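You operate a simulated robot arm through the tools that you are given. There is no shell and no other tool.

Carry out the task below with a simulated robot arm. There is one attempt and no reset: what you move stays moved.

JOB
Set the controls near the bench two top. At the end: the yellow knob is turned to 4; the red knob is turned to 7; the green knob is turned to 8; the small yellow lever is set to 1; whatever was shut is shut again. Leave all else as you found it, and nothing knocked over. The small yellow lever goes to its stop.

Only the result counts: the job must be done as asked and must still hold three seconds after the hand-in. Knocking over, shifting, dropping, spilling or breaking anything else fails it.

ROBOT AND FRAMES
A 7-joint arm with a two-finger parallel gripper, fixed in place. Base frame: the origin is at the foot of the arm, x ahead of it, y to its left, z up. Units: m, rad, N and s.
Its first joint turns from -2.304 to 2.304 rad. Payload 3.91 kg.
The tool frame sits at the grasp point between the pads (the TCP): z along the fingers, y along the line on which they close. The tips reach 0.03 m beyond it. The gripper opens to 0.11 m. The fingers are 0.02 m wide and 0.01 m thick; the gripper's body (0.048 by 0.112 m) begins 0.055 m behind the TCP.
Orientation is that of the tool frame in the base frame, as a unit quaternion [w, x, y, z]. With the fingers straight down and closing along the base's y, the tool's x points along the base's -x, its y along +y and its z along -z.

CONTROLS
- The arm moves only by the tool send_rows. Its argument "deltas" is a list of rows, each an object (a shift or turn left out is 0, a gripper value left out holds the last) with "slide": the shift along the tool's x, y, z in m, a list of three; "angular": the turn, a rotation vector about the tool's x, y, z in rad, a list of three; "claw": the finger opening in m, from 0 to 0.11. In form: [{"slide": [tx, ty, tz], "angular": [wx, wy, wz], "claw": claw}, ...]. A call has 1 to 20 rows; each row is the pose to reach, as a shift and turn from the pose commanded when the call began, along the tool's axes at that moment. A row lasts 0.2 s, in which the tool goes at most 0.05 m and 0.15 rad; a call with a longer step from one row to the next is refused whole, and so is a gripper value outside its range. A pose out of reach is approached as far as the arm can. The call stops where the force on the tool passes 40 N (or 10 N more than at its start, if that is more) or the arm is blocked; 0.2 s more then pass. Each finger travels about 0.108 m/s and halts on what it meets, pressing with about 30 N; the grip force reading is that of the motor and also rises with nothing between the fingers. The clock runs only during rows and for 0.2 s after the last one: add rows that repeat a pose to give the fingers time. The reply holds the time, the measured pose of the TCP, the force on the tool along the base axes, the opening and the grip force, in the units named above and with some noise, with the torque about the TCP (base axes, N m) and any sound that the robot's microphone picked up.
- Cameras (640 x 400 px; columns grow to the right, rows downward): "scene" is fixed at [0.4, 0.4988, 1.6415]; the picture's right is [0.64, 0.76, 0.00], its down [0.68, -0.57, -0.46] and it looks along [-0.35, 0.30, -0.89] (base axes); focal length 324 px, centre (320, 200). "wrist" rides on the gripper at [0.072, 0.017, -0.103] in the tool frame; the picture's right is [-0.23, 0.97, 0.00], its down [-0.76, -0.18, -0.62] and it looks along [-0.61, -0.14, 0.78] (tool axes); focal length 222 px, centre (320, 200). There is no depth. A picture from a camera that has moved, and an enlarged one, comes with that camera's place and axes in the base frame and with its lens.
- capture(camera): a new picture of that camera. The clock stands still meanwhile.
- close_up(camera, box): a new picture of the part [left, top, right, bottom] of that camera's present view, enlarged. The clock stands still meanwhile.
- close_job(): hands the job in; it is judged then, once.

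Nothing tells you positions but the pictures and the camera data. Unless the task says otherwise, let go and move clear before handing in.

The tools are called as a command line: name --argument value ..., lists and objects as JSON in quotes. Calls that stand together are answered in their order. send_rows: Moves the arm, as the interface text tells. Its arguments: {"type":"object","properties":{"deltas":{"type":"array"}},"required":["deltas"]} The other tools are called the same way: capture (camera) takes a picture; close_up (camera, box) takes an enlarged picture of a part of a camera's view; close_job () hands the job in.

At the start:

```text
time: 0.0
tcp_pos: [0.1063, 0.6443, 1.2474]
ee_rot: [0.0, 0.001, 1.0, 0.0]
contact_force: [-0.3, -0.1, 0.2]
torque: [0.05, 0.02, -0.02]
finger_gap: 0.1099
gripper_force: 0.0
```

scene: 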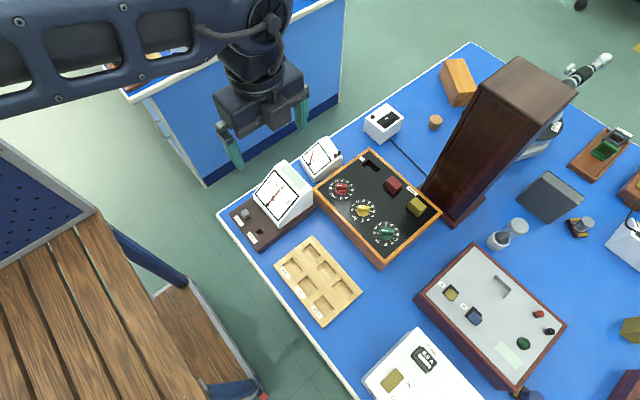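
wrist: 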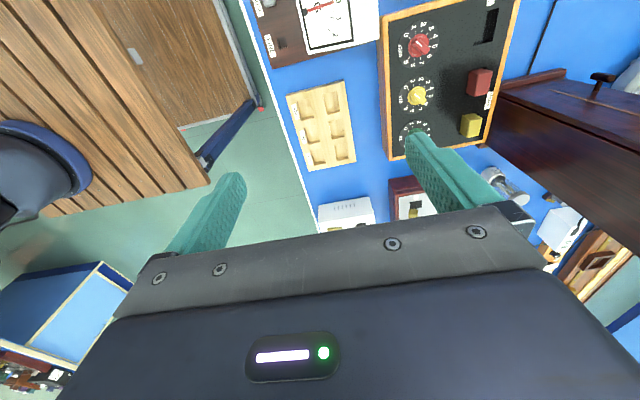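

I see a blue bench with a black panel in a wooden frame holding red, yellow and green knobs, plus other devices around it. I'll look closer before moving.

close_up --camera "scene" --box '[300, 140, 450, 270]'

close_up --camera "scene" --box '[400, 240, 580, 400]'

close_up --camera "scene" --box '[220, 90, 410, 260]'

close_up --camera "wrist" --box '[370, 0, 530, 160]'

close_up --camera "scene" --box '[480, 100, 640, 260]'

```text
3.08 times, centred on (375, 205) of scene
camera zoom: at [0.4, 0.4988, 1.6415], right [0.64, 0.76, 0.0], down [0.68, -0.57, -0.46], along [-0.35, 0.3, -0.89], focal length 996 px, centre (151, 185)
```

zoom: 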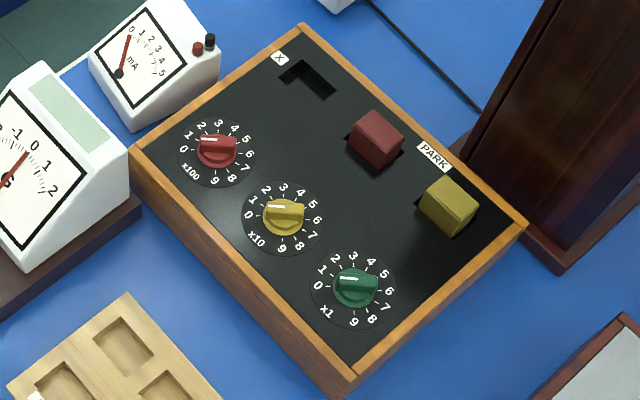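

```text
2.50 times, centred on (490, 320) of scene
camera zoom: at [0.4, 0.4988, 1.6415], right [0.64, 0.76, 0.0], down [0.68, -0.57, -0.46], along [-0.35, 0.3, -0.89], focal length 809 px, centre (-105, -100)
```

zoom: 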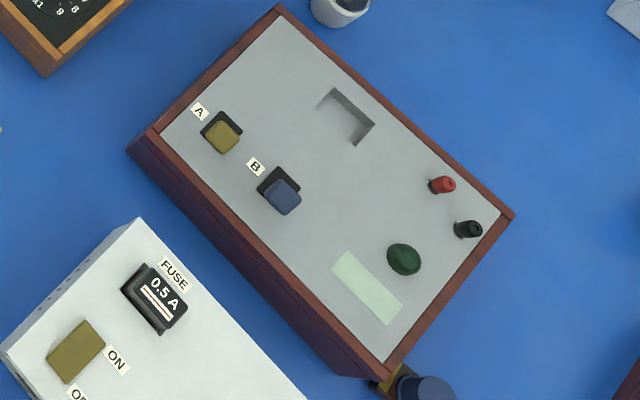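

```text
2.35 times, centred on (315, 175) of scene
camera zoom: at [0.4, 0.4988, 1.6415], right [0.64, 0.76, 0.0], down [0.68, -0.57, -0.46], along [-0.35, 0.3, -0.89], focal length 762 px, centre (332, 259)
```

zoom: 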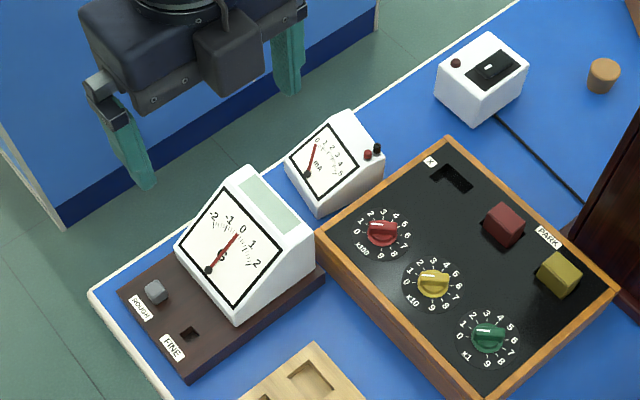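

```text
2.50 times, centred on (450, 80) of wrist
camera zoom: at [0.0338, 0.663, 1.3513], right [0.23, 0.97, 0.0], down [0.76, -0.18, 0.62], along [0.61, -0.14, -0.78], focal length 555 px, centre (-5, 500)
```

zoom: 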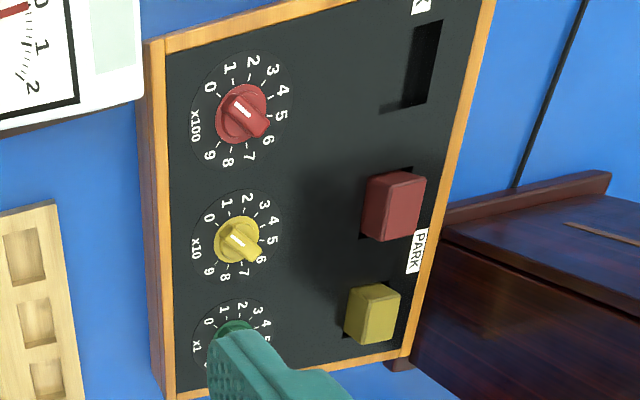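

```text
2.50 times, centred on (560, 180) of scene
camera zoom: at [0.4, 0.4988, 1.6415], right [0.64, 0.76, 0.0], down [0.68, -0.57, -0.46], along [-0.35, 0.3, -0.89], focal length 809 px, centre (-280, 250)
```

zoom: 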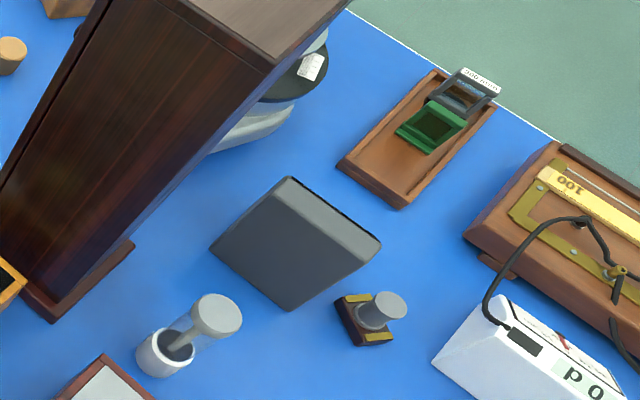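

I've found the three knobs, all near the black panel, but the small yellow lever is not yet identified. I'll zoom into the remaining regions.

close_up --camera "scene" --box '[340, 310, 480, 400]'

close_up --camera "scene" --box '[540, 240, 640, 400]'

close_up --camera "scene" --box '[420, 40, 580, 240]'

close_up --camera "scene" --box '[90, 0, 350, 180]'

close_up --camera "wrist" --box '[460, 50, 640, 300]'

close_up --camera "wrist" --box '[0, 240, 140, 400]'

close_up --camera "wrist" --box '[250, 0, 440, 240]'

```text
4.44 times, centred on (410, 355) of scene
camera zoom: at [0.4, 0.4988, 1.6415], right [0.64, 0.76, 0.0], down [0.68, -0.57, -0.46], along [-0.35, 0.3, -0.89], focal length 1439 px, centre (-80, -489)
```

zoom: 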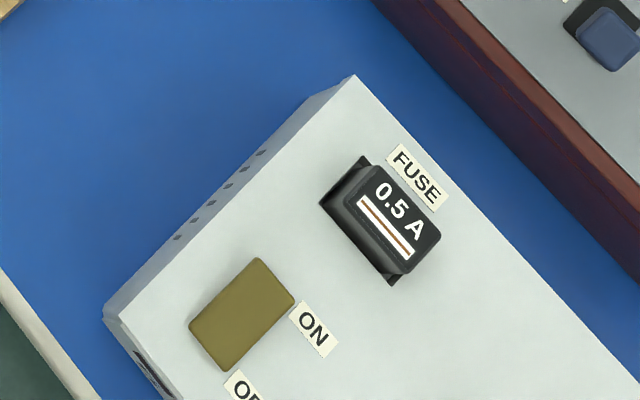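

```text
2.50 times, centred on (590, 320) of scene
camera zoom: at [0.4, 0.4988, 1.6415], right [0.64, 0.76, 0.0], down [0.68, -0.57, -0.46], along [-0.35, 0.3, -0.89], focal length 809 px, centre (-355, -100)
```

zoom: 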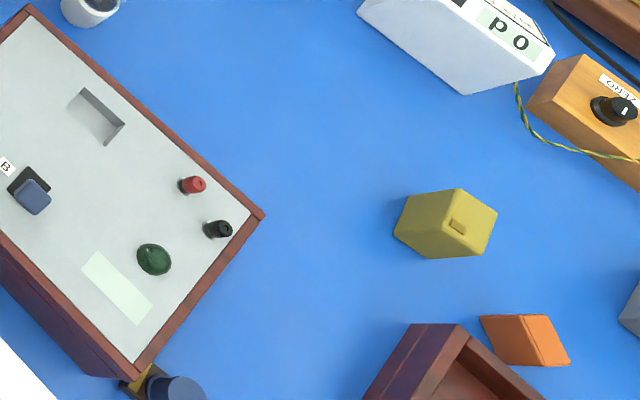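

```text
2.00 times, centred on (500, 140) of scene
camera zoom: at [0.4, 0.4988, 1.6415], right [0.64, 0.76, 0.0], down [0.68, -0.57, -0.46], along [-0.35, 0.3, -0.89], focal length 648 px, centre (-40, 320)
```

zoom: 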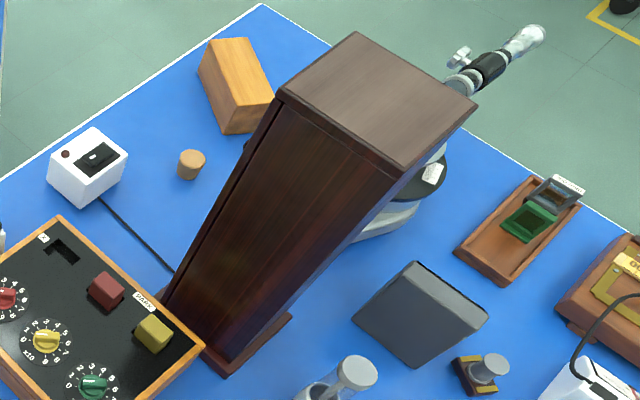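

```text
2.22 times, centred on (220, 90) of scene
camera zoom: at [0.4, 0.4988, 1.6415], right [0.64, 0.76, 0.0], down [0.68, -0.57, -0.46], along [-0.35, 0.3, -0.89], focal length 719 px, centre (542, 444)
```

zoom: 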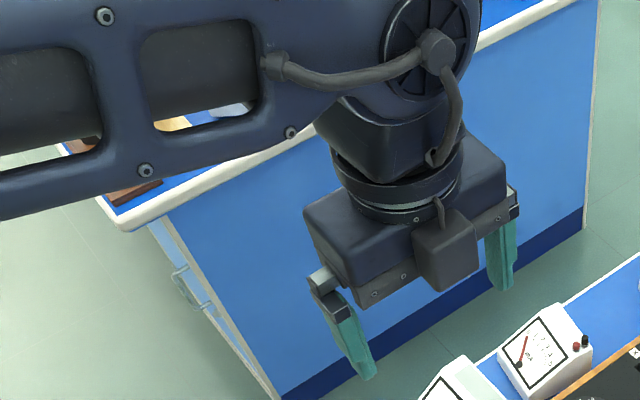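

```text
1.60 times, centred on (550, 175) of wrist
camera zoom: at [0.0338, 0.663, 1.3513], right [0.23, 0.97, 0.0], down [0.76, -0.18, 0.62], along [0.61, -0.14, -0.78], focal length 355 px, centre (-48, 240)
```

zoom: 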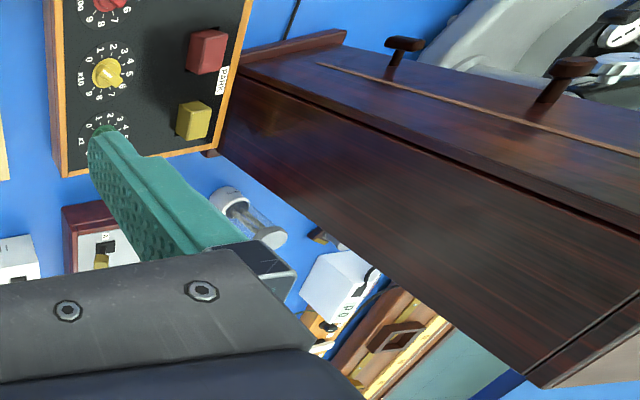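

```text
2.50 times, centred on (70, 320) of wrist
camera zoom: at [0.0338, 0.663, 1.3513], right [0.23, 0.97, 0.0], down [0.76, -0.18, 0.62], along [0.61, -0.14, -0.78], focal length 555 px, centre (945, -100)
```

zoom: 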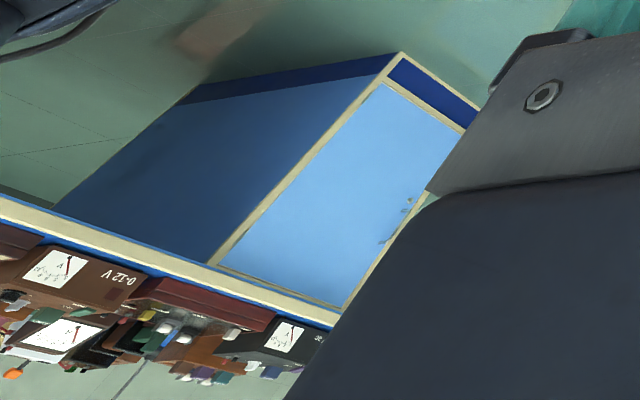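

```text
1.67 times, centred on (345, 120) of wrist
camera zoom: at [0.0338, 0.663, 1.3513], right [0.23, 0.97, 0.0], down [0.76, -0.18, 0.62], along [0.61, -0.14, -0.78], focal length 370 px, centre (278, 333)
```

zoom: 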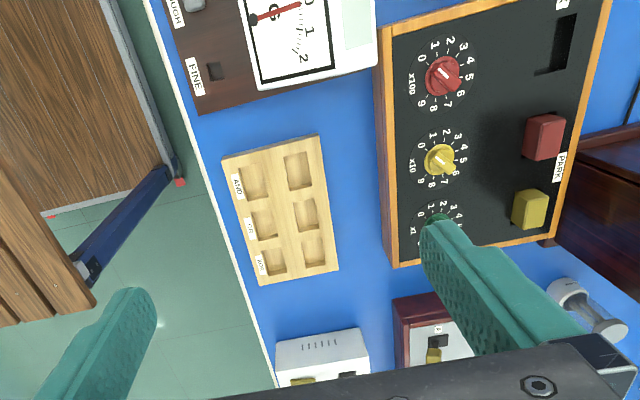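

The black panel with the knobs sits around (0.18, 0.82, 0.88), and the grey panel with keys A and B around (0.56, 0.88, 0.85). I'll move the wrist camera, staying high, to look for the small yellow lever.

send_rows --deltas '[{"slide": [-0.04, 0, 0]}, {"slide": [-0.08, 0.02, 0]}, {"slide": [-0.12, 0.04, 0]}, {"slide": [-0.16, 0.06, 0]}, {"slide": [-0.2, 0.08, 0]}, {"slide": [-0.24, 0.1, 0]}]'

capture --camera "wrist"

capture --camera "scene"

```text
time: 1.4
tcp_pos: [0.345, 0.7454, 1.2466]
ee_rot: [0.0, 0.0, 1.0, 0.0]
contact_force: [-0.5, 0.0, 0.6]
torque: [0.01, -0.04, 0.03]
finger_gap: 0.1098
gripper_force: 0.1
```

```text
taken
camera wrist: at [0.2731, 0.7628, 1.3508], right [0.23, 0.97, 0.0], down [0.76, -0.18, 0.62], along [0.61, -0.14, -0.78], focal length 222 px, centre (320, 200)
```

wrist: 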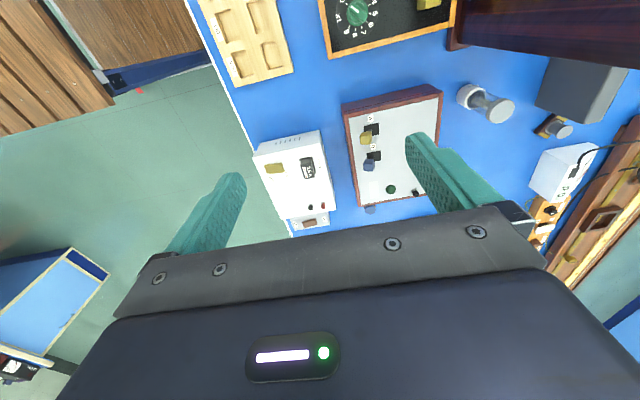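

```text
taken
```

scene: 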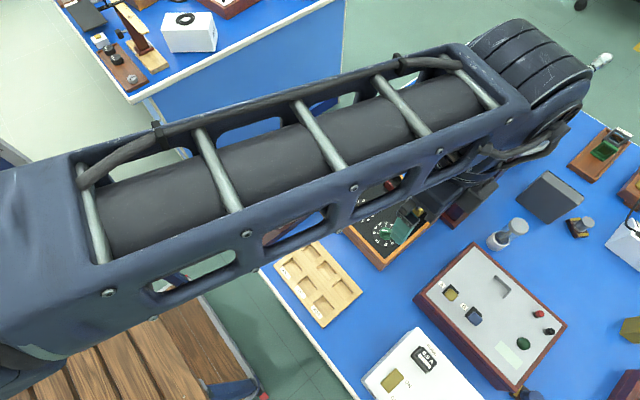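

The wrist camera now sees the grey panel and the white box. I'll enlarge those.

close_up --camera "wrist" --box '[240, 70, 460, 240]'

close_up --camera "wrist" --box '[440, 40, 640, 240]'

close_up --camera "scene" --box '[60, 0, 350, 110]'

close_up --camera "scene" --box '[360, 310, 560, 400]'

```text
2.35 times, centred on (350, 155) of wrist
camera zoom: at [0.2731, 0.7628, 1.3508], right [0.23, 0.97, 0.0], down [0.76, -0.18, 0.62], along [0.61, -0.14, -0.78], focal length 523 px, centre (249, 306)
```

zoom: 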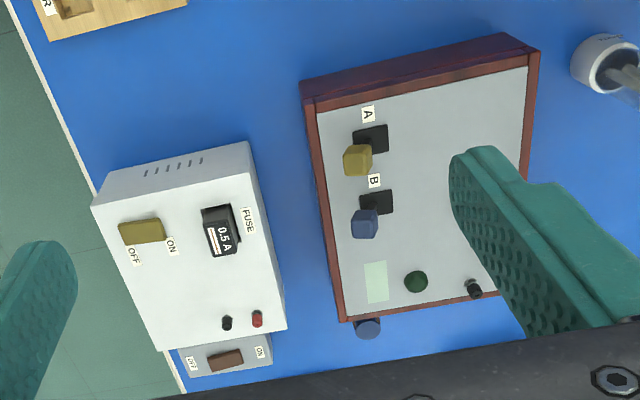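

```text
2.00 times, centred on (540, 140) of wrist
camera zoom: at [0.2731, 0.7628, 1.3508], right [0.23, 0.97, 0.0], down [0.76, -0.18, 0.62], along [0.61, -0.14, -0.78], focal length 444 px, centre (-120, 320)
```

zoom: 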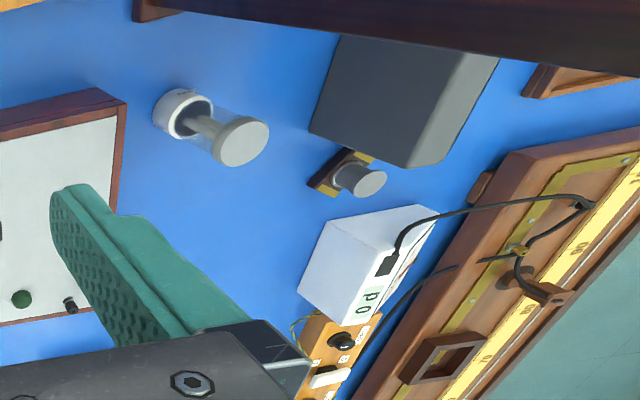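

```text
2.21 times, centred on (205, 55) of scene
camera zoom: at [0.4, 0.4988, 1.6415], right [0.64, 0.76, 0.0], down [0.68, -0.57, -0.46], along [-0.35, 0.3, -0.89], focal length 714 px, centre (574, 520)
```

zoom: 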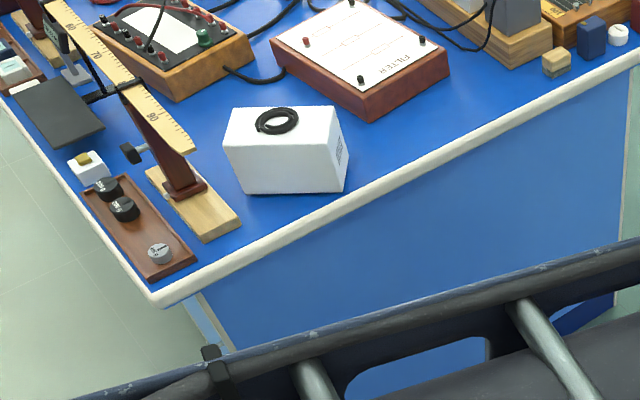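

```text
3.20 times, centred on (460, 355) of scene
camera zoom: at [0.4, 0.4988, 1.6415], right [0.64, 0.76, 0.0], down [0.68, -0.57, -0.46], along [-0.35, 0.3, -0.89], focal length 1036 px, centre (-128, -296)
```

zoom: 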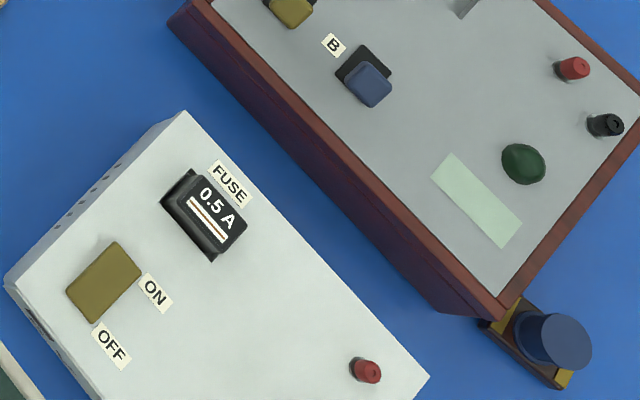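

No numbered lever has shown up yet. I'll continue scanning toward +x.

send_rows --deltas '[{"slide": [-0.04, -0.02, 0]}, {"slide": [-0.08, -0.04, 0]}, {"slide": [-0.12, -0.06, 0]}, {"slide": [-0.16, -0.08, 0]}, {"slide": [-0.2, -0.1, 0]}, {"slide": [-0.24, -0.1, 0]}]'

capture --camera "wrist"

capture --camera "scene"

```text
time: 2.8
tcp_pos: [0.5864, 0.6472, 1.2473]
ee_rot: [-0.001, -0.001, 1.0, 0.0]
contact_force: [-0.5, 1.0, 0.3]
torque: [0.0, -0.06, 0.0]
finger_gap: 0.11
gripper_force: 0.1
```

```text
taken
camera wrist: at [0.5131, 0.6646, 1.3509], right [0.23, 0.97, 0.0], down [0.76, -0.18, 0.62], along [0.61, -0.14, -0.78], focal length 222 px, centre (320, 200)
```

wrist: 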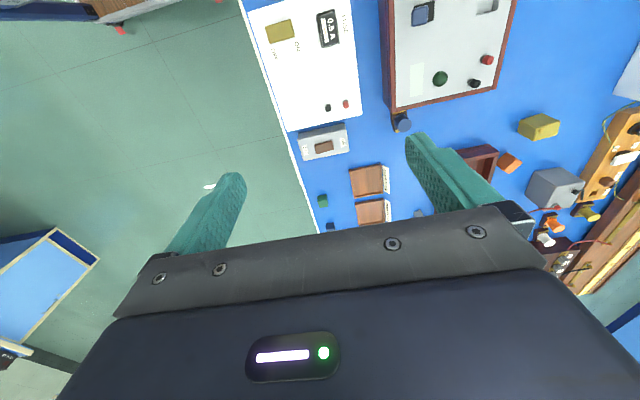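

```text
taken
```

scene: 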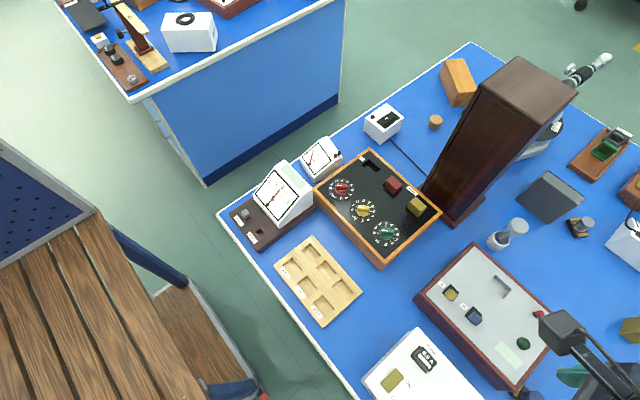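

close_up --camera "wrist" --box '[240, 100, 420, 240]'

close_up --camera "wrist" --box '[440, 80, 640, 280]'

close_up --camera "wrist" --box '[370, 0, 530, 140]'

close_up --camera "scene" --box '[340, 140, 450, 230]'

```text
2.86 times, centred on (330, 170) of wrist
camera zoom: at [0.5131, 0.6646, 1.3509], right [0.23, 0.97, 0.0], down [0.76, -0.18, 0.62], along [0.61, -0.14, -0.78], focal length 635 px, centre (291, 286)
```

zoom: 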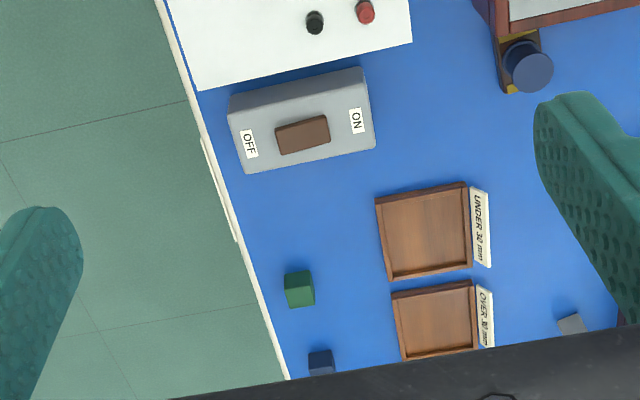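

```text
2.00 times, centred on (540, 180) of wrist
camera zoom: at [0.5131, 0.6646, 1.3509], right [0.23, 0.97, 0.0], down [0.76, -0.18, 0.62], along [0.61, -0.14, -0.78], focal length 444 px, centre (-120, 240)
```

zoom: 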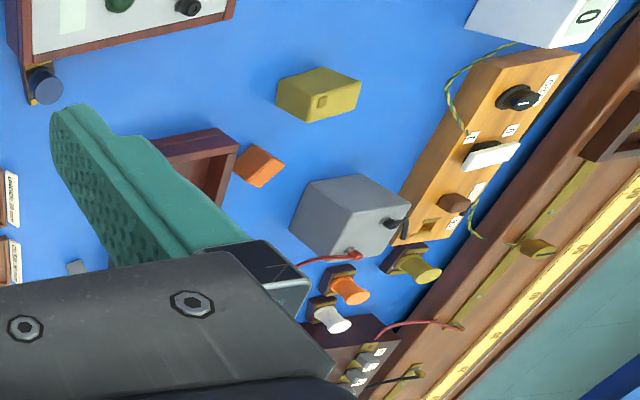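

```text
2.86 times, centred on (450, 70) of wrist
camera zoom: at [0.5131, 0.6646, 1.3509], right [0.23, 0.97, 0.0], down [0.76, -0.18, 0.62], along [0.61, -0.14, -0.78], focal length 635 px, centre (-51, 571)
```

zoom: 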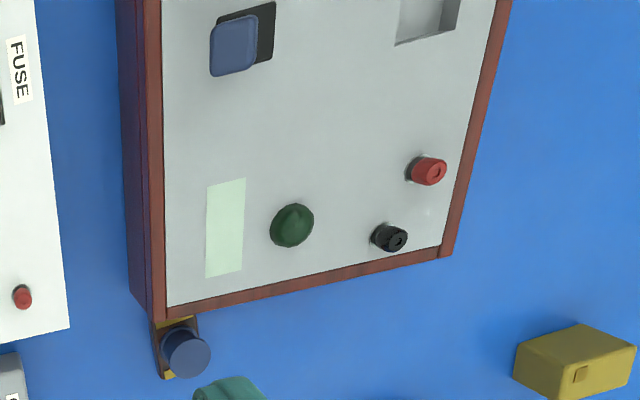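

```text
4.44 times, centred on (395, 185) of scene
camera zoom: at [0.4, 0.4988, 1.6415], right [0.64, 0.76, 0.0], down [0.68, -0.57, -0.46], along [-0.35, 0.3, -0.89], focal length 1439 px, centre (-13, 267)
```

zoom: 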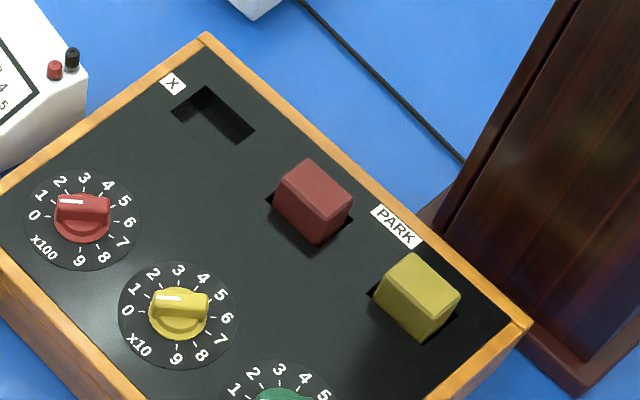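

So far: white box with an ON/OFF rocker, grey panel with yellow key A, but nothing numbered. I'll turn the tool so the wrist camera looks outward (+y) at the front faces of the boxes.

send_rows --deltas '[{"slide": [0.013, -0.02, 0.01], "angular": [0, 0, -0.143]}, {"slide": [0.026, -0.04, 0.02], "angular": [0, 0, -0.286]}, {"slide": [0.039, -0.06, 0.03], "angular": [0, 0, -0.428]}, {"slide": [0.052, -0.08, 0.04], "angular": [0, 0, -0.571]}, {"slide": [0.065, -0.1, 0.05], "angular": [0, 0, -0.714]}, {"slide": [0.078, -0.12, 0.06], "angular": [0, 0, -0.857]}, {"slide": [0.091, -0.14, 0.07], "angular": [0, 0, -1.0]}, {"slide": [0.104, -0.16, 0.08], "angular": [0, 0, -1.142]}, {"slide": [0.117, -0.18, 0.09], "angular": [0, 0, -1.285]}, {"slide": [0.13, -0.2, 0.1], "angular": [0, 0, -1.428]}, {"slide": [0.14, -0.2, 0.1], "angular": [0, 0, -1.571]}]'

capture --camera "wrist"

capture --camera "scene"

```text
time: 5.2
tcp_pos: [0.4473, 0.4462, 1.1469]
ee_rot: [0.0, 0.707, -0.707, 0.0]
contact_force: [-0.8, -0.6, -0.3]
torque: [0.01, -0.02, 0.0]
finger_gap: 0.1099
gripper_force: 0.0
```

```text
taken
camera wrist: at [0.4302, 0.3737, 1.2509], right [-0.97, 0.23, 0.0], down [0.18, 0.76, 0.62], along [0.14, 0.61, -0.78], focal length 222 px, centre (320, 200)
```

wrist: 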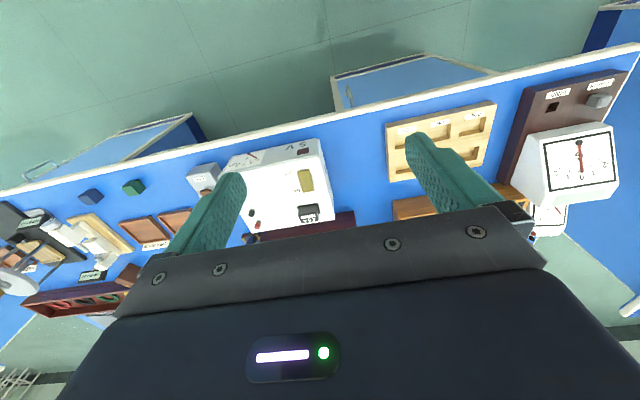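

```text
taken
```

scene: 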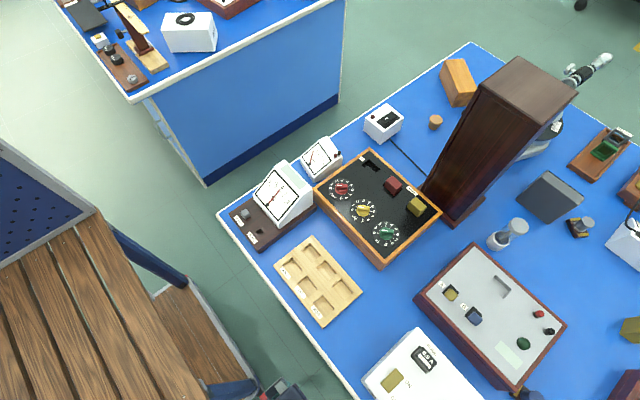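

close_up --camera "wrist" --box '[180, 120, 360, 250]'

close_up --camera "wrist" --box '[0, 140, 200, 340]'

close_up --camera "wrist" --box '[370, 40, 640, 240]'

close_up --camera "wrist" --box '[0, 0, 640, 200]'

```text
3.08 times, centred on (270, 185) of wrist
camera zoom: at [0.4302, 0.3737, 1.2509], right [-0.97, 0.23, 0.0], down [0.18, 0.76, 0.62], along [0.14, 0.61, -0.78], focal length 684 px, centre (474, 246)
```

zoom: 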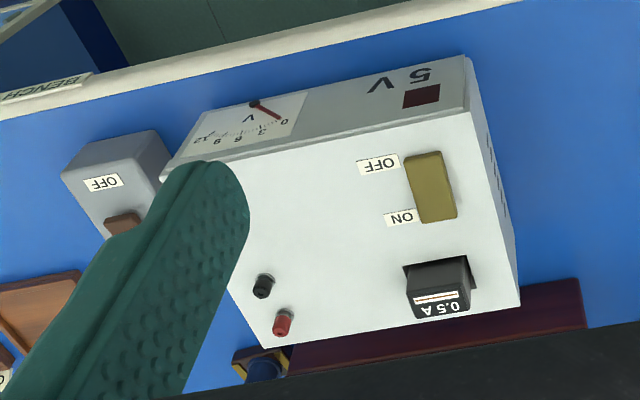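

```text
2.00 times, centred on (100, 240) of wrist
camera zoom: at [0.4302, 0.3737, 1.2509], right [-0.97, 0.23, 0.0], down [0.18, 0.76, 0.62], along [0.14, 0.61, -0.78], focal length 444 px, centre (760, 120)
```

zoom: 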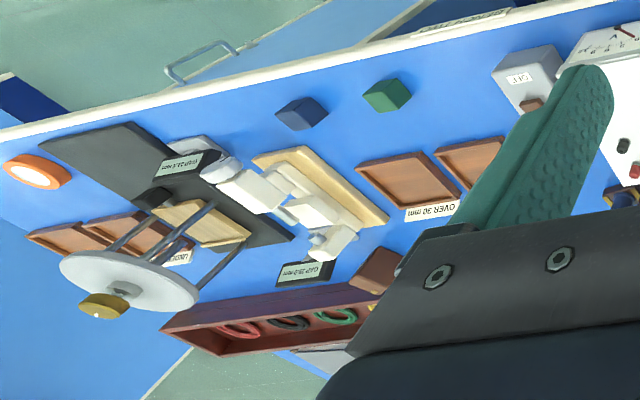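

```text
2.00 times, centred on (505, 140) of wrist
camera zoom: at [0.4302, 0.3737, 1.2509], right [-0.97, 0.23, 0.0], down [0.18, 0.76, 0.62], along [0.14, 0.61, -0.78], focal length 444 px, centre (-50, 320)
```

zoom: 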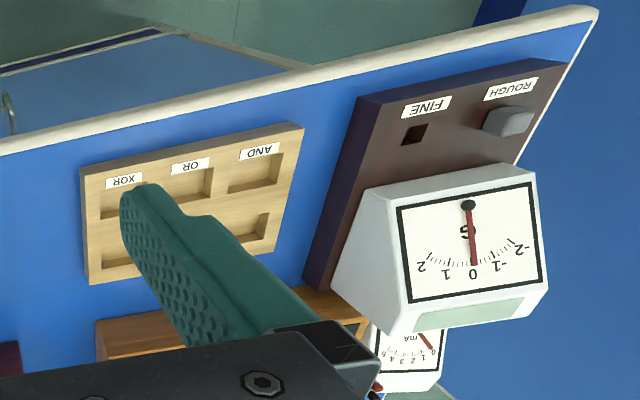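

```text
1.00 times, centred on (320, 100) of wrist (not enlarged: the box is as wide or as high as the picture)
camera zoom: at [0.4302, 0.3737, 1.2509], right [-0.97, 0.23, 0.0], down [0.18, 0.76, 0.62], along [0.14, 0.61, -0.78], focal length 222 px, centre (320, 300)
```

zoom: 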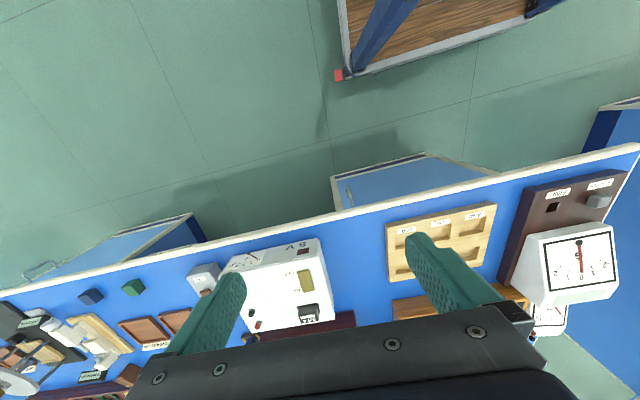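

A label on the bench edge reads "BENCH…". I'll check it.

close_up --camera "wrist" --box '[170, 130, 230, 165]'

close_up --camera "wrist" --box '[390, 90, 540, 190]'

```text
10.67 times, centred on (200, 148) of wrist
camera zoom: at [0.4302, 0.3737, 1.2509], right [-0.97, 0.23, 0.0], down [0.18, 0.76, 0.62], along [0.14, 0.61, -0.78], focal length 2369 px, centre (1600, 760)
```

zoom: 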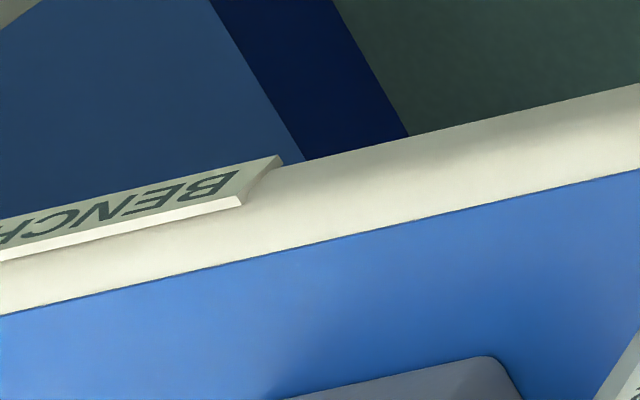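

```text
4.00 times, centred on (465, 140) of wrist
camera zoom: at [0.4302, 0.3737, 1.2509], right [-0.97, 0.23, 0.0], down [0.18, 0.76, 0.62], along [0.14, 0.61, -0.78], focal length 888 px, centre (-260, 440)
```

zoom: 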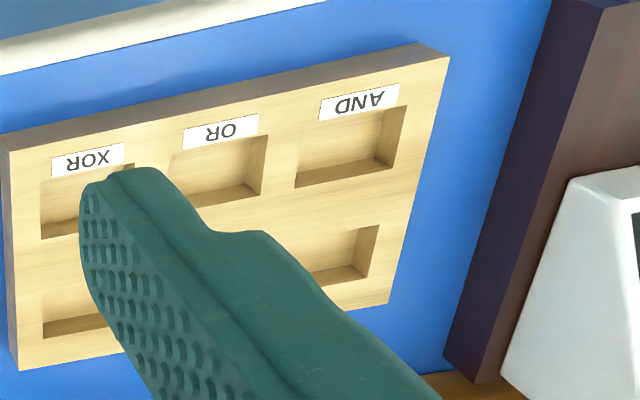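

The bench is presumably bench two. Next I'll bring the wrist camera over the grey panel to inspect key A.

send_rows --deltas '[{"slide": [-0.041, -0.002, 0.016]}, {"slide": [-0.082, -0.004, 0.033]}, {"slide": [-0.123, -0.006, 0.05]}, {"slide": [-0.164, -0.008, 0.067]}, {"slide": [-0.205, -0.01, 0.084]}, {"slide": [-0.246, -0.01, 0.1]}]'

capture --camera "wrist"

close_up --camera "wrist" --box '[230, 80, 430, 240]'

```text
time: 6.6
tcp_pos: [0.4581, 0.6902, 1.0481]
ee_rot: [0.001, -0.707, 0.707, 0.0]
contact_force: [0.5, -0.4, 0.6]
torque: [0.05, 0.03, -0.04]
finger_gap: 0.1101
gripper_force: 0.0
```

```text
taken
camera wrist: at [0.4398, 0.6185, 1.1519], right [-0.97, 0.23, 0.0], down [0.18, 0.76, 0.62], along [0.14, 0.61, -0.78], focal length 222 px, centre (320, 200)
```

wrist: 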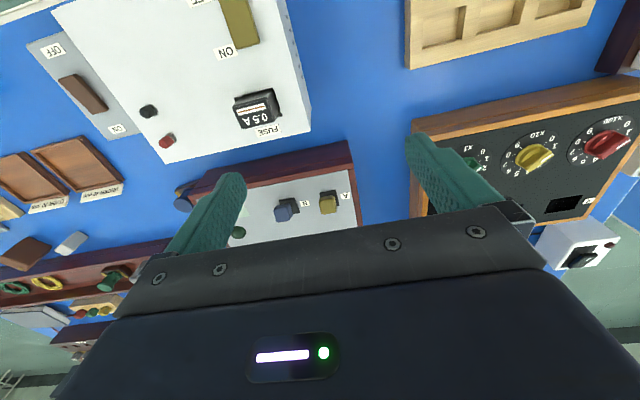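

```text
2.50 times, centred on (330, 160) of wrist
camera zoom: at [0.4398, 0.6185, 1.1519], right [-0.97, 0.23, 0.0], down [0.18, 0.76, 0.62], along [0.14, 0.61, -0.78], focal length 555 px, centre (295, 300)
```

zoom: 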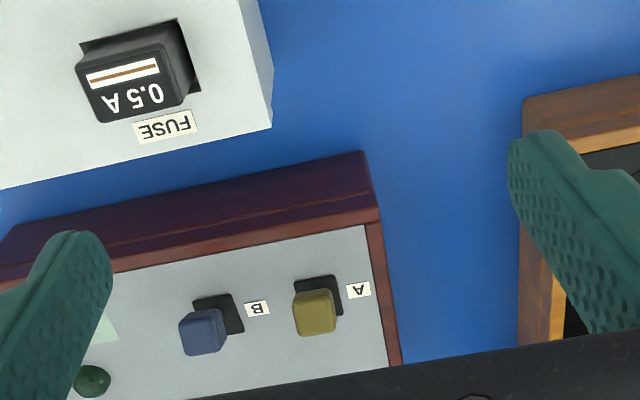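

Key A on the grey panel is a yellow cap leaning out of a slot. I'll zoom tight on it from both cameras to find position marks.

close_up --camera "wrist" --box '[290, 175, 370, 225]'

close_up --camera "scene" --box '[430, 270, 510, 340]'

close_up --camera "wrist" --box '[460, 90, 640, 250]'

close_up --camera "wrist" --box '[0, 190, 180, 370]'

close_up --camera "scene" --box '[590, 180, 640, 230]'

close_up --camera "scene" --box '[490, 330, 530, 370]'

```text
8.00 times, centred on (330, 200) of wrist
camera zoom: at [0.4398, 0.6185, 1.1519], right [-0.97, 0.23, 0.0], down [0.18, 0.76, 0.62], along [0.14, 0.61, -0.78], focal length 1777 px, centre (240, 200)
```

zoom: 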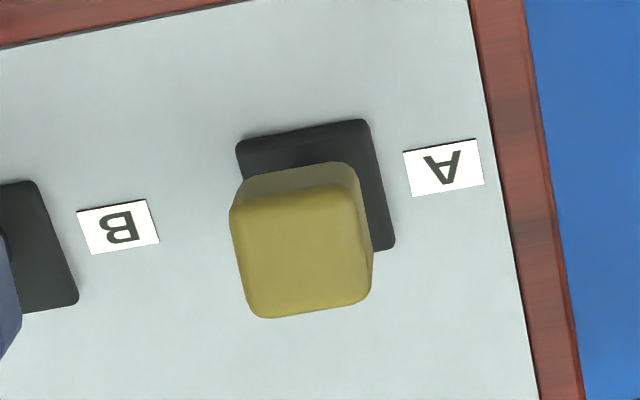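

```text
5.71 times, centred on (470, 305) of scene
camera zoom: at [0.4, 0.4988, 1.6415], right [0.64, 0.76, 0.0], down [0.68, -0.57, -0.46], along [-0.35, 0.3, -0.89], focal length 1850 px, centre (-537, -400)
```

zoom: 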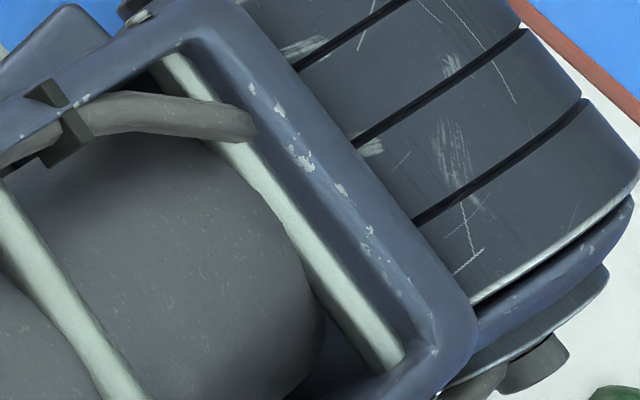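

```text
2.50 times, centred on (550, 170) of wrist
camera zoom: at [0.4398, 0.6185, 1.1519], right [-0.97, 0.23, 0.0], down [0.18, 0.76, 0.62], along [0.14, 0.61, -0.78], focal length 555 px, centre (-255, 275)
```

zoom: 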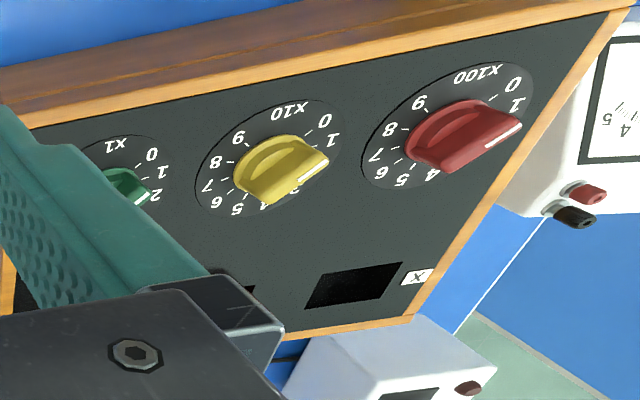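

```text
2.22 times, centred on (90, 280) of wrist
camera zoom: at [0.4398, 0.6185, 1.1519], right [-0.97, 0.23, 0.0], down [0.18, 0.76, 0.62], along [0.14, 0.61, -0.78], focal length 494 px, centre (831, 22)
```

zoom: 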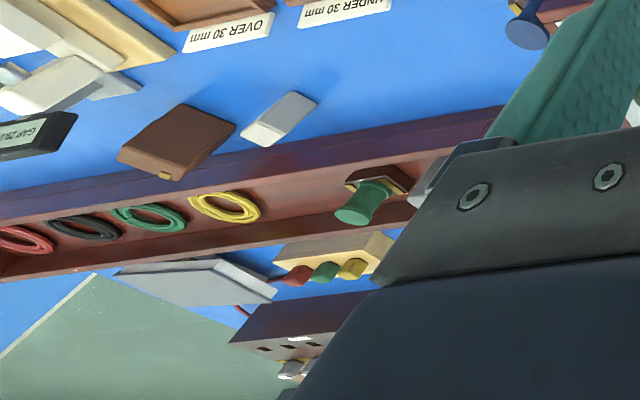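

```text
8.00 times, centred on (615, 205) of scene
camera zoom: at [0.4, 0.4988, 1.6415], right [0.64, 0.76, 0.0], down [0.68, -0.57, -0.46], along [-0.35, 0.3, -0.89], focal length 2590 px, centre (-2040, 160)
```

zoom: 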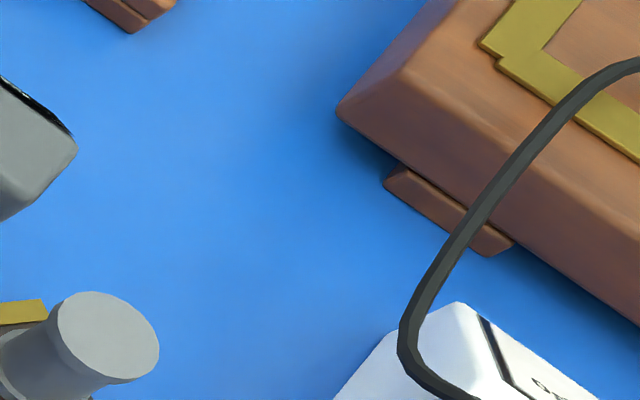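

```text
10.00 times, centred on (510, 350) of scene
camera zoom: at [0.4, 0.4988, 1.6415], right [0.64, 0.76, 0.0], down [0.68, -0.57, -0.46], along [-0.35, 0.3, -0.89], focal length 3238 px, centre (-1580, -1300)
```

zoom: 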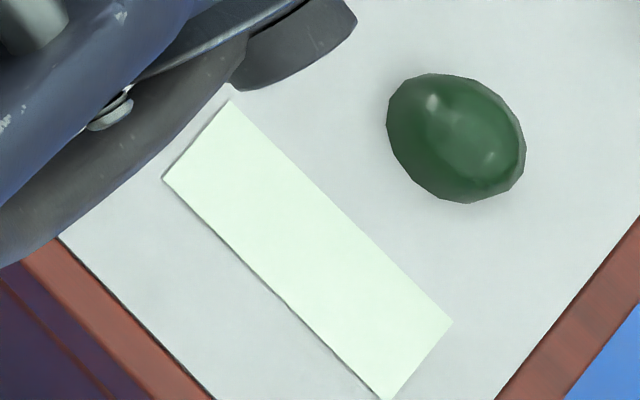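

Key A is a small yellow lever leaning toward the robot, and it carries no 0/1 marks. Next I'll put the camera directly over the black panel to read the knobs accurately and glance at the cabinet.

send_rows --deltas '[{"slide": [-0.029, 0.037, 0]}, {"slide": [-0.058, 0.074, 0]}, {"slide": [-0.087, 0.111, 0]}, {"slide": [-0.116, 0.148, 0]}, {"slide": [-0.145, 0.185, 0]}, {"slide": [-0.174, 0.222, 0]}, {"slide": [-0.2, 0.258, 0]}]'

capture --camera "wrist"

close_up --camera "wrist" --box '[200, 0, 440, 150]'

close_up --camera "scene" --box '[430, 260, 520, 340]'

```text
time: 8.2
tcp_pos: [0.1996, 0.893, 1.0479]
ee_rot: [0.0, -0.707, 0.708, -0.001]
contact_force: [0.5, -1.0, 0.5]
torque: [0.0, 0.09, 0.03]
finger_gap: 0.1101
gripper_force: 0.0
```

```text
taken
camera wrist: at [0.1822, 0.821, 1.1524], right [-0.97, 0.23, 0.0], down [0.18, 0.76, 0.62], along [0.14, 0.61, -0.78], focal length 222 px, centre (320, 200)
```

wrist: 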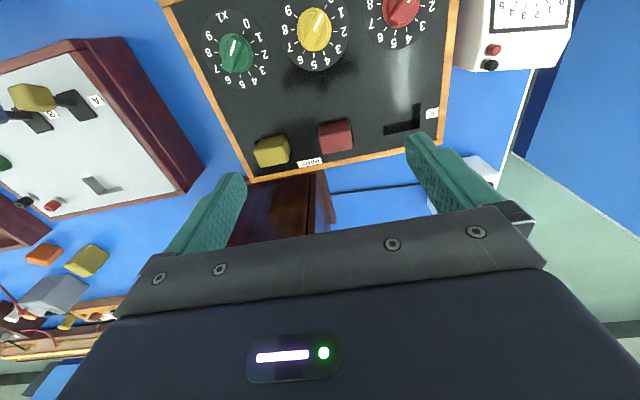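

```text
2.67 times, centred on (320, 75) of wrist
camera zoom: at [0.1822, 0.821, 1.1524], right [-0.97, 0.23, 0.0], down [0.18, 0.76, 0.62], along [0.14, 0.61, -0.78], focal length 592 px, centre (320, 533)
```

zoom: 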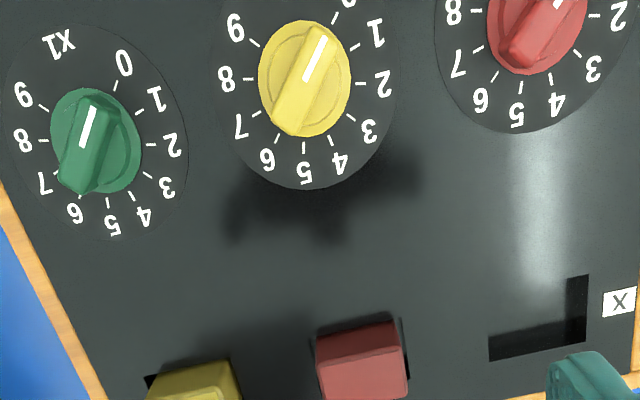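

```text
5.00 times, centred on (475, 300) of scene
camera zoom: at [0.4, 0.4988, 1.6415], right [0.64, 0.76, 0.0], down [0.68, -0.57, -0.46], along [-0.35, 0.3, -0.89], focal length 1619 px, centre (-455, -300)
```

zoom: 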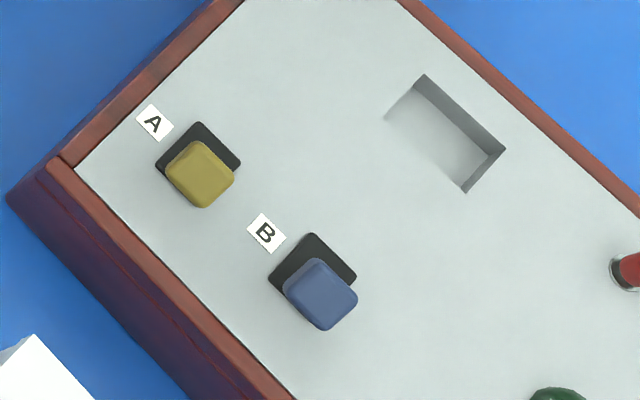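

All three knobs read 0; the panel surface is at z≈0.864, with knob centres at about red (0.103, 0.825), yellow (0.190, 0.825) and green (0.276, 0.825). I'll go above the yellow knob and test how far the wrist can turn clockwise.

send_rows --deltas '[{"slide": [0.02, 0.003, 0], "angular": [0, 0, 0.144], "claw": 0.06}, {"slide": [0.04, 0.006, 0], "angular": [0, 0, 0.288]}, {"slide": [0.06, 0.008, 0], "angular": [0, 0, 0.432]}, {"slide": [0.068, 0.01, 0], "angular": [0, 0, 0.576]}, {"slide": [0.068, 0.01, 0], "angular": [0, 0, 0.72]}, {"slide": [0.068, 0.01, 0], "angular": [0, 0, 0.864]}, {"slide": [0.068, 0.01, 0], "angular": [0, 0, 1.008]}, {"slide": [0.068, 0.01, 0], "angular": [0, 0, 1.152]}, {"slide": [0.068, 0.01, 0], "angular": [0, 0, 1.296]}, {"slide": [0.068, 0.01, 0], "angular": [0, 0, 1.44]}, {"slide": [0.068, 0.01, 0], "angular": [0, 0, 1.584]}, {"slide": [0.068, 0.01, 0], "angular": [0, 0, 1.728]}, {"slide": [0.068, 0.01, 0], "angular": [0, 0, 1.872]}, {"slide": [0.068, 0.01, 0], "angular": [0, 0, 2.016]}, {"slide": [0.068, 0.01, 0], "angular": [0, 0, 2.16]}, {"slide": [0.068, 0.01, 0], "angular": [0, 0, 2.304]}, {"slide": [0.068, 0.01, 0], "angular": [0, 0, 2.448]}, {"slide": [0.068, 0.01, 0], "angular": [0, 0, 2.592]}, {"slide": [0.068, 0.01, 0], "angular": [0, 0, 2.736]}, {"slide": [0.068, 0.01, 0], "angular": [0, 0, 2.88]}]'

capture --camera "wrist"

capture --camera "scene"

```text
time: 12.4
tcp_pos: [0.1897, 0.8232, 1.0476]
ee_rot: [0.001, 0.611, 0.792, 0.0]
contact_force: [0.8, -0.5, -1.4]
torque: [-0.02, 0.01, 0.0]
finger_gap: 0.0601
gripper_force: 0.0
```

```text
taken
camera wrist: at [0.186, 0.898, 1.1516], right [1.0, 0.03, 0.0], down [0.02, -0.78, 0.62], along [0.02, -0.62, -0.78], focal length 222 px, centre (320, 200)
```

wrist: 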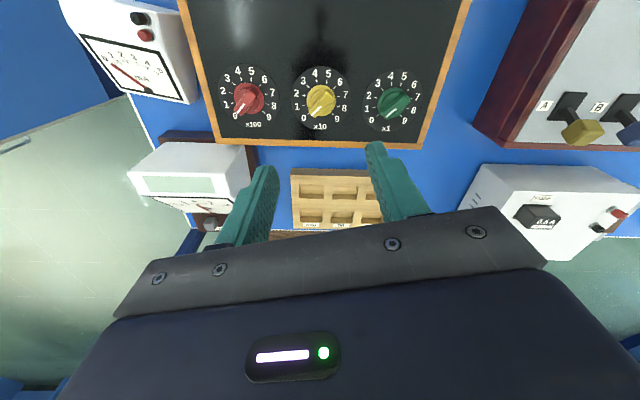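

```text
taken
```

scene: 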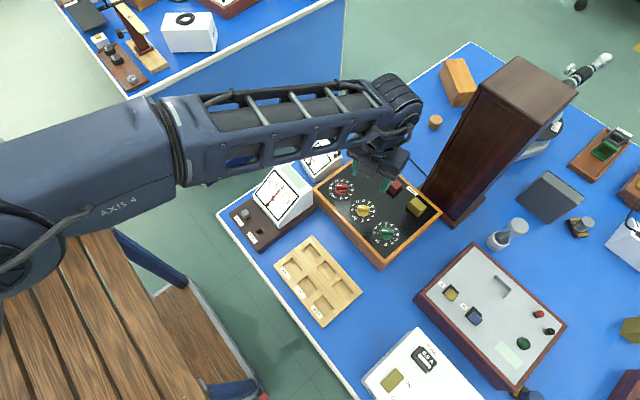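

The wrist reaches this yaw (closing axis at about 15°), which is what yellow at 4 needs. I'll take close-ups from this vantage.

close_up --camera "wrist" --box '[210, 50, 430, 140]'

close_up --camera "wrist" --box '[520, 70, 640, 160]'

close_up --camera "wrist" --box '[120, 120, 260, 240]'

```text
2.91 times, centred on (320, 95) of wrist
camera zoom: at [0.186, 0.898, 1.1516], right [1.0, 0.03, 0.0], down [0.02, -0.78, 0.62], along [0.02, -0.62, -0.78], focal length 646 px, centre (320, 506)
```

zoom: 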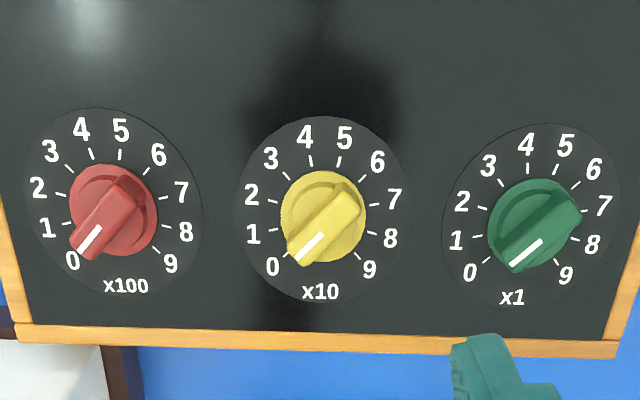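

```text
4.44 times, centred on (580, 115) of wrist
camera zoom: at [0.186, 0.898, 1.1516], right [1.0, 0.03, 0.0], down [0.02, -0.78, 0.62], along [0.02, -0.62, -0.78], focal length 987 px, centre (-836, 578)
```

zoom: 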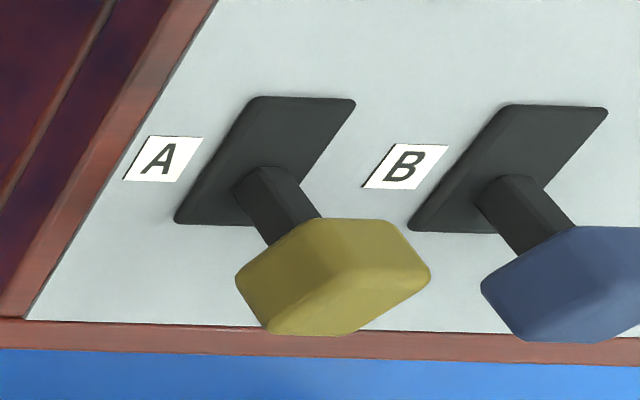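

```text
3.33 times, centred on (190, 180) of wrist
camera zoom: at [0.186, 0.898, 1.1516], right [1.0, 0.03, 0.0], down [0.02, -0.78, 0.62], along [0.02, -0.62, -0.78], focal length 740 px, centre (753, 267)
```

zoom: 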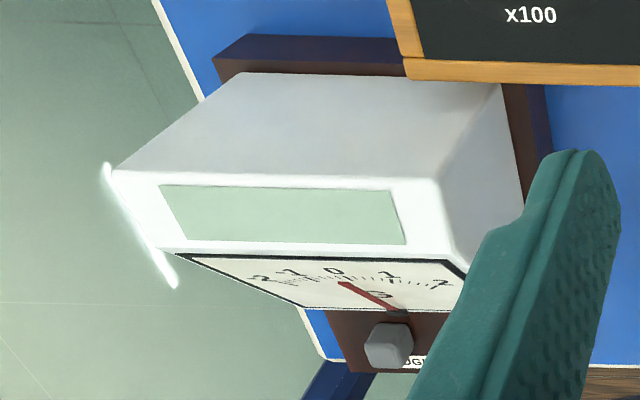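

Key A is clearly a toggle lever with a yellow cap, leaning toward the robot (-y), and the knob's grip bar points at 0. I'll rotate to match the yellow bar (closing axis 135°) and descend to a hover.

send_rows --deltas '[{"angular": [0, 0, -0.1496], "claw": 0.045}, {"angular": [0, 0, -0.2992]}, {"angular": [0, 0, -0.4488]}, {"angular": [0, 0, -0.5984]}, {"angular": [0, 0, -0.748]}, {"angular": [0, 0, -0.8976]}, {"angular": [0, 0, -1.0472]}, {"angular": [0, 0, -1.1968]}, {"angular": [0, 0, -1.3464]}, {"angular": [0, 0, -1.496]}, {"angular": [0, 0, -1.6456]}, {"angular": [0, 0, -1.7952]}, {"slide": [0, 0, 0.03], "angular": [0, 0, -1.9448]}, {"slide": [0, 0, 0.06], "angular": [0, 0, -2.0944]}, {"slide": [0, 0, 0.09], "angular": [0, 0, -2.0944]}, {"slide": [0, 0, 0.1], "angular": [0, 0, -2.0944]}]'

capture --camera "wrist"

close_up --camera "scene" --box '[310, 140, 450, 270]'

```text
time: 15.8
tcp_pos: [0.1885, 0.825, 0.9472]
ee_rot: [0.0, -0.382, 0.924, 0.0]
contact_force: [0.1, 0.5, 0.1]
torque: [-0.02, 0.02, -0.05]
finger_gap: 0.0448
gripper_force: 0.0
```

```text
taken
camera wrist: at [0.1247, 0.7855, 1.0511], right [-0.53, 0.85, 0.0], down [0.66, 0.41, 0.62], along [0.53, 0.33, -0.78], focal length 222 px, centre (320, 200)
```

wrist: 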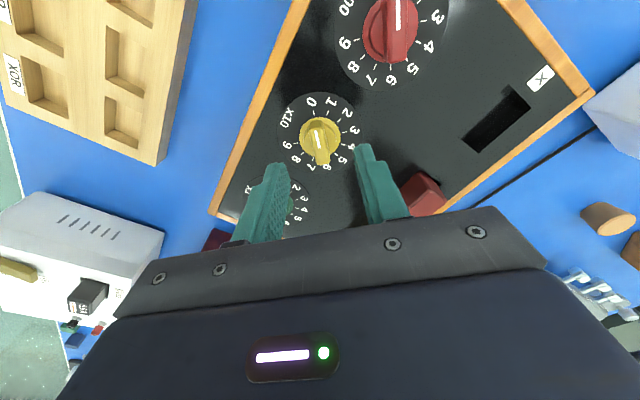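

```text
3.08 times, centred on (380, 205) of scene
camera zoom: at [0.4, 0.4988, 1.6415], right [0.64, 0.76, 0.0], down [0.68, -0.57, -0.46], along [-0.35, 0.3, -0.89], focal length 996 px, centre (135, 185)
```

zoom: 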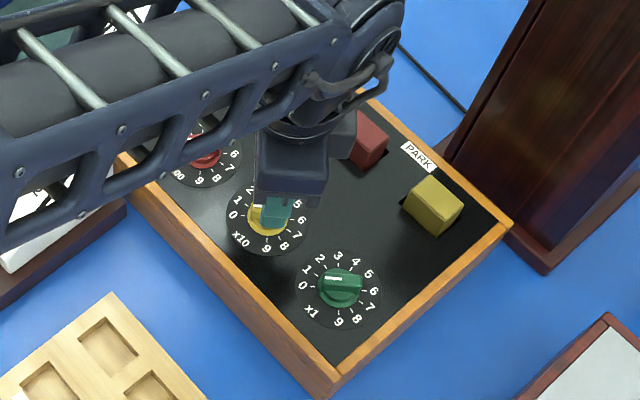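

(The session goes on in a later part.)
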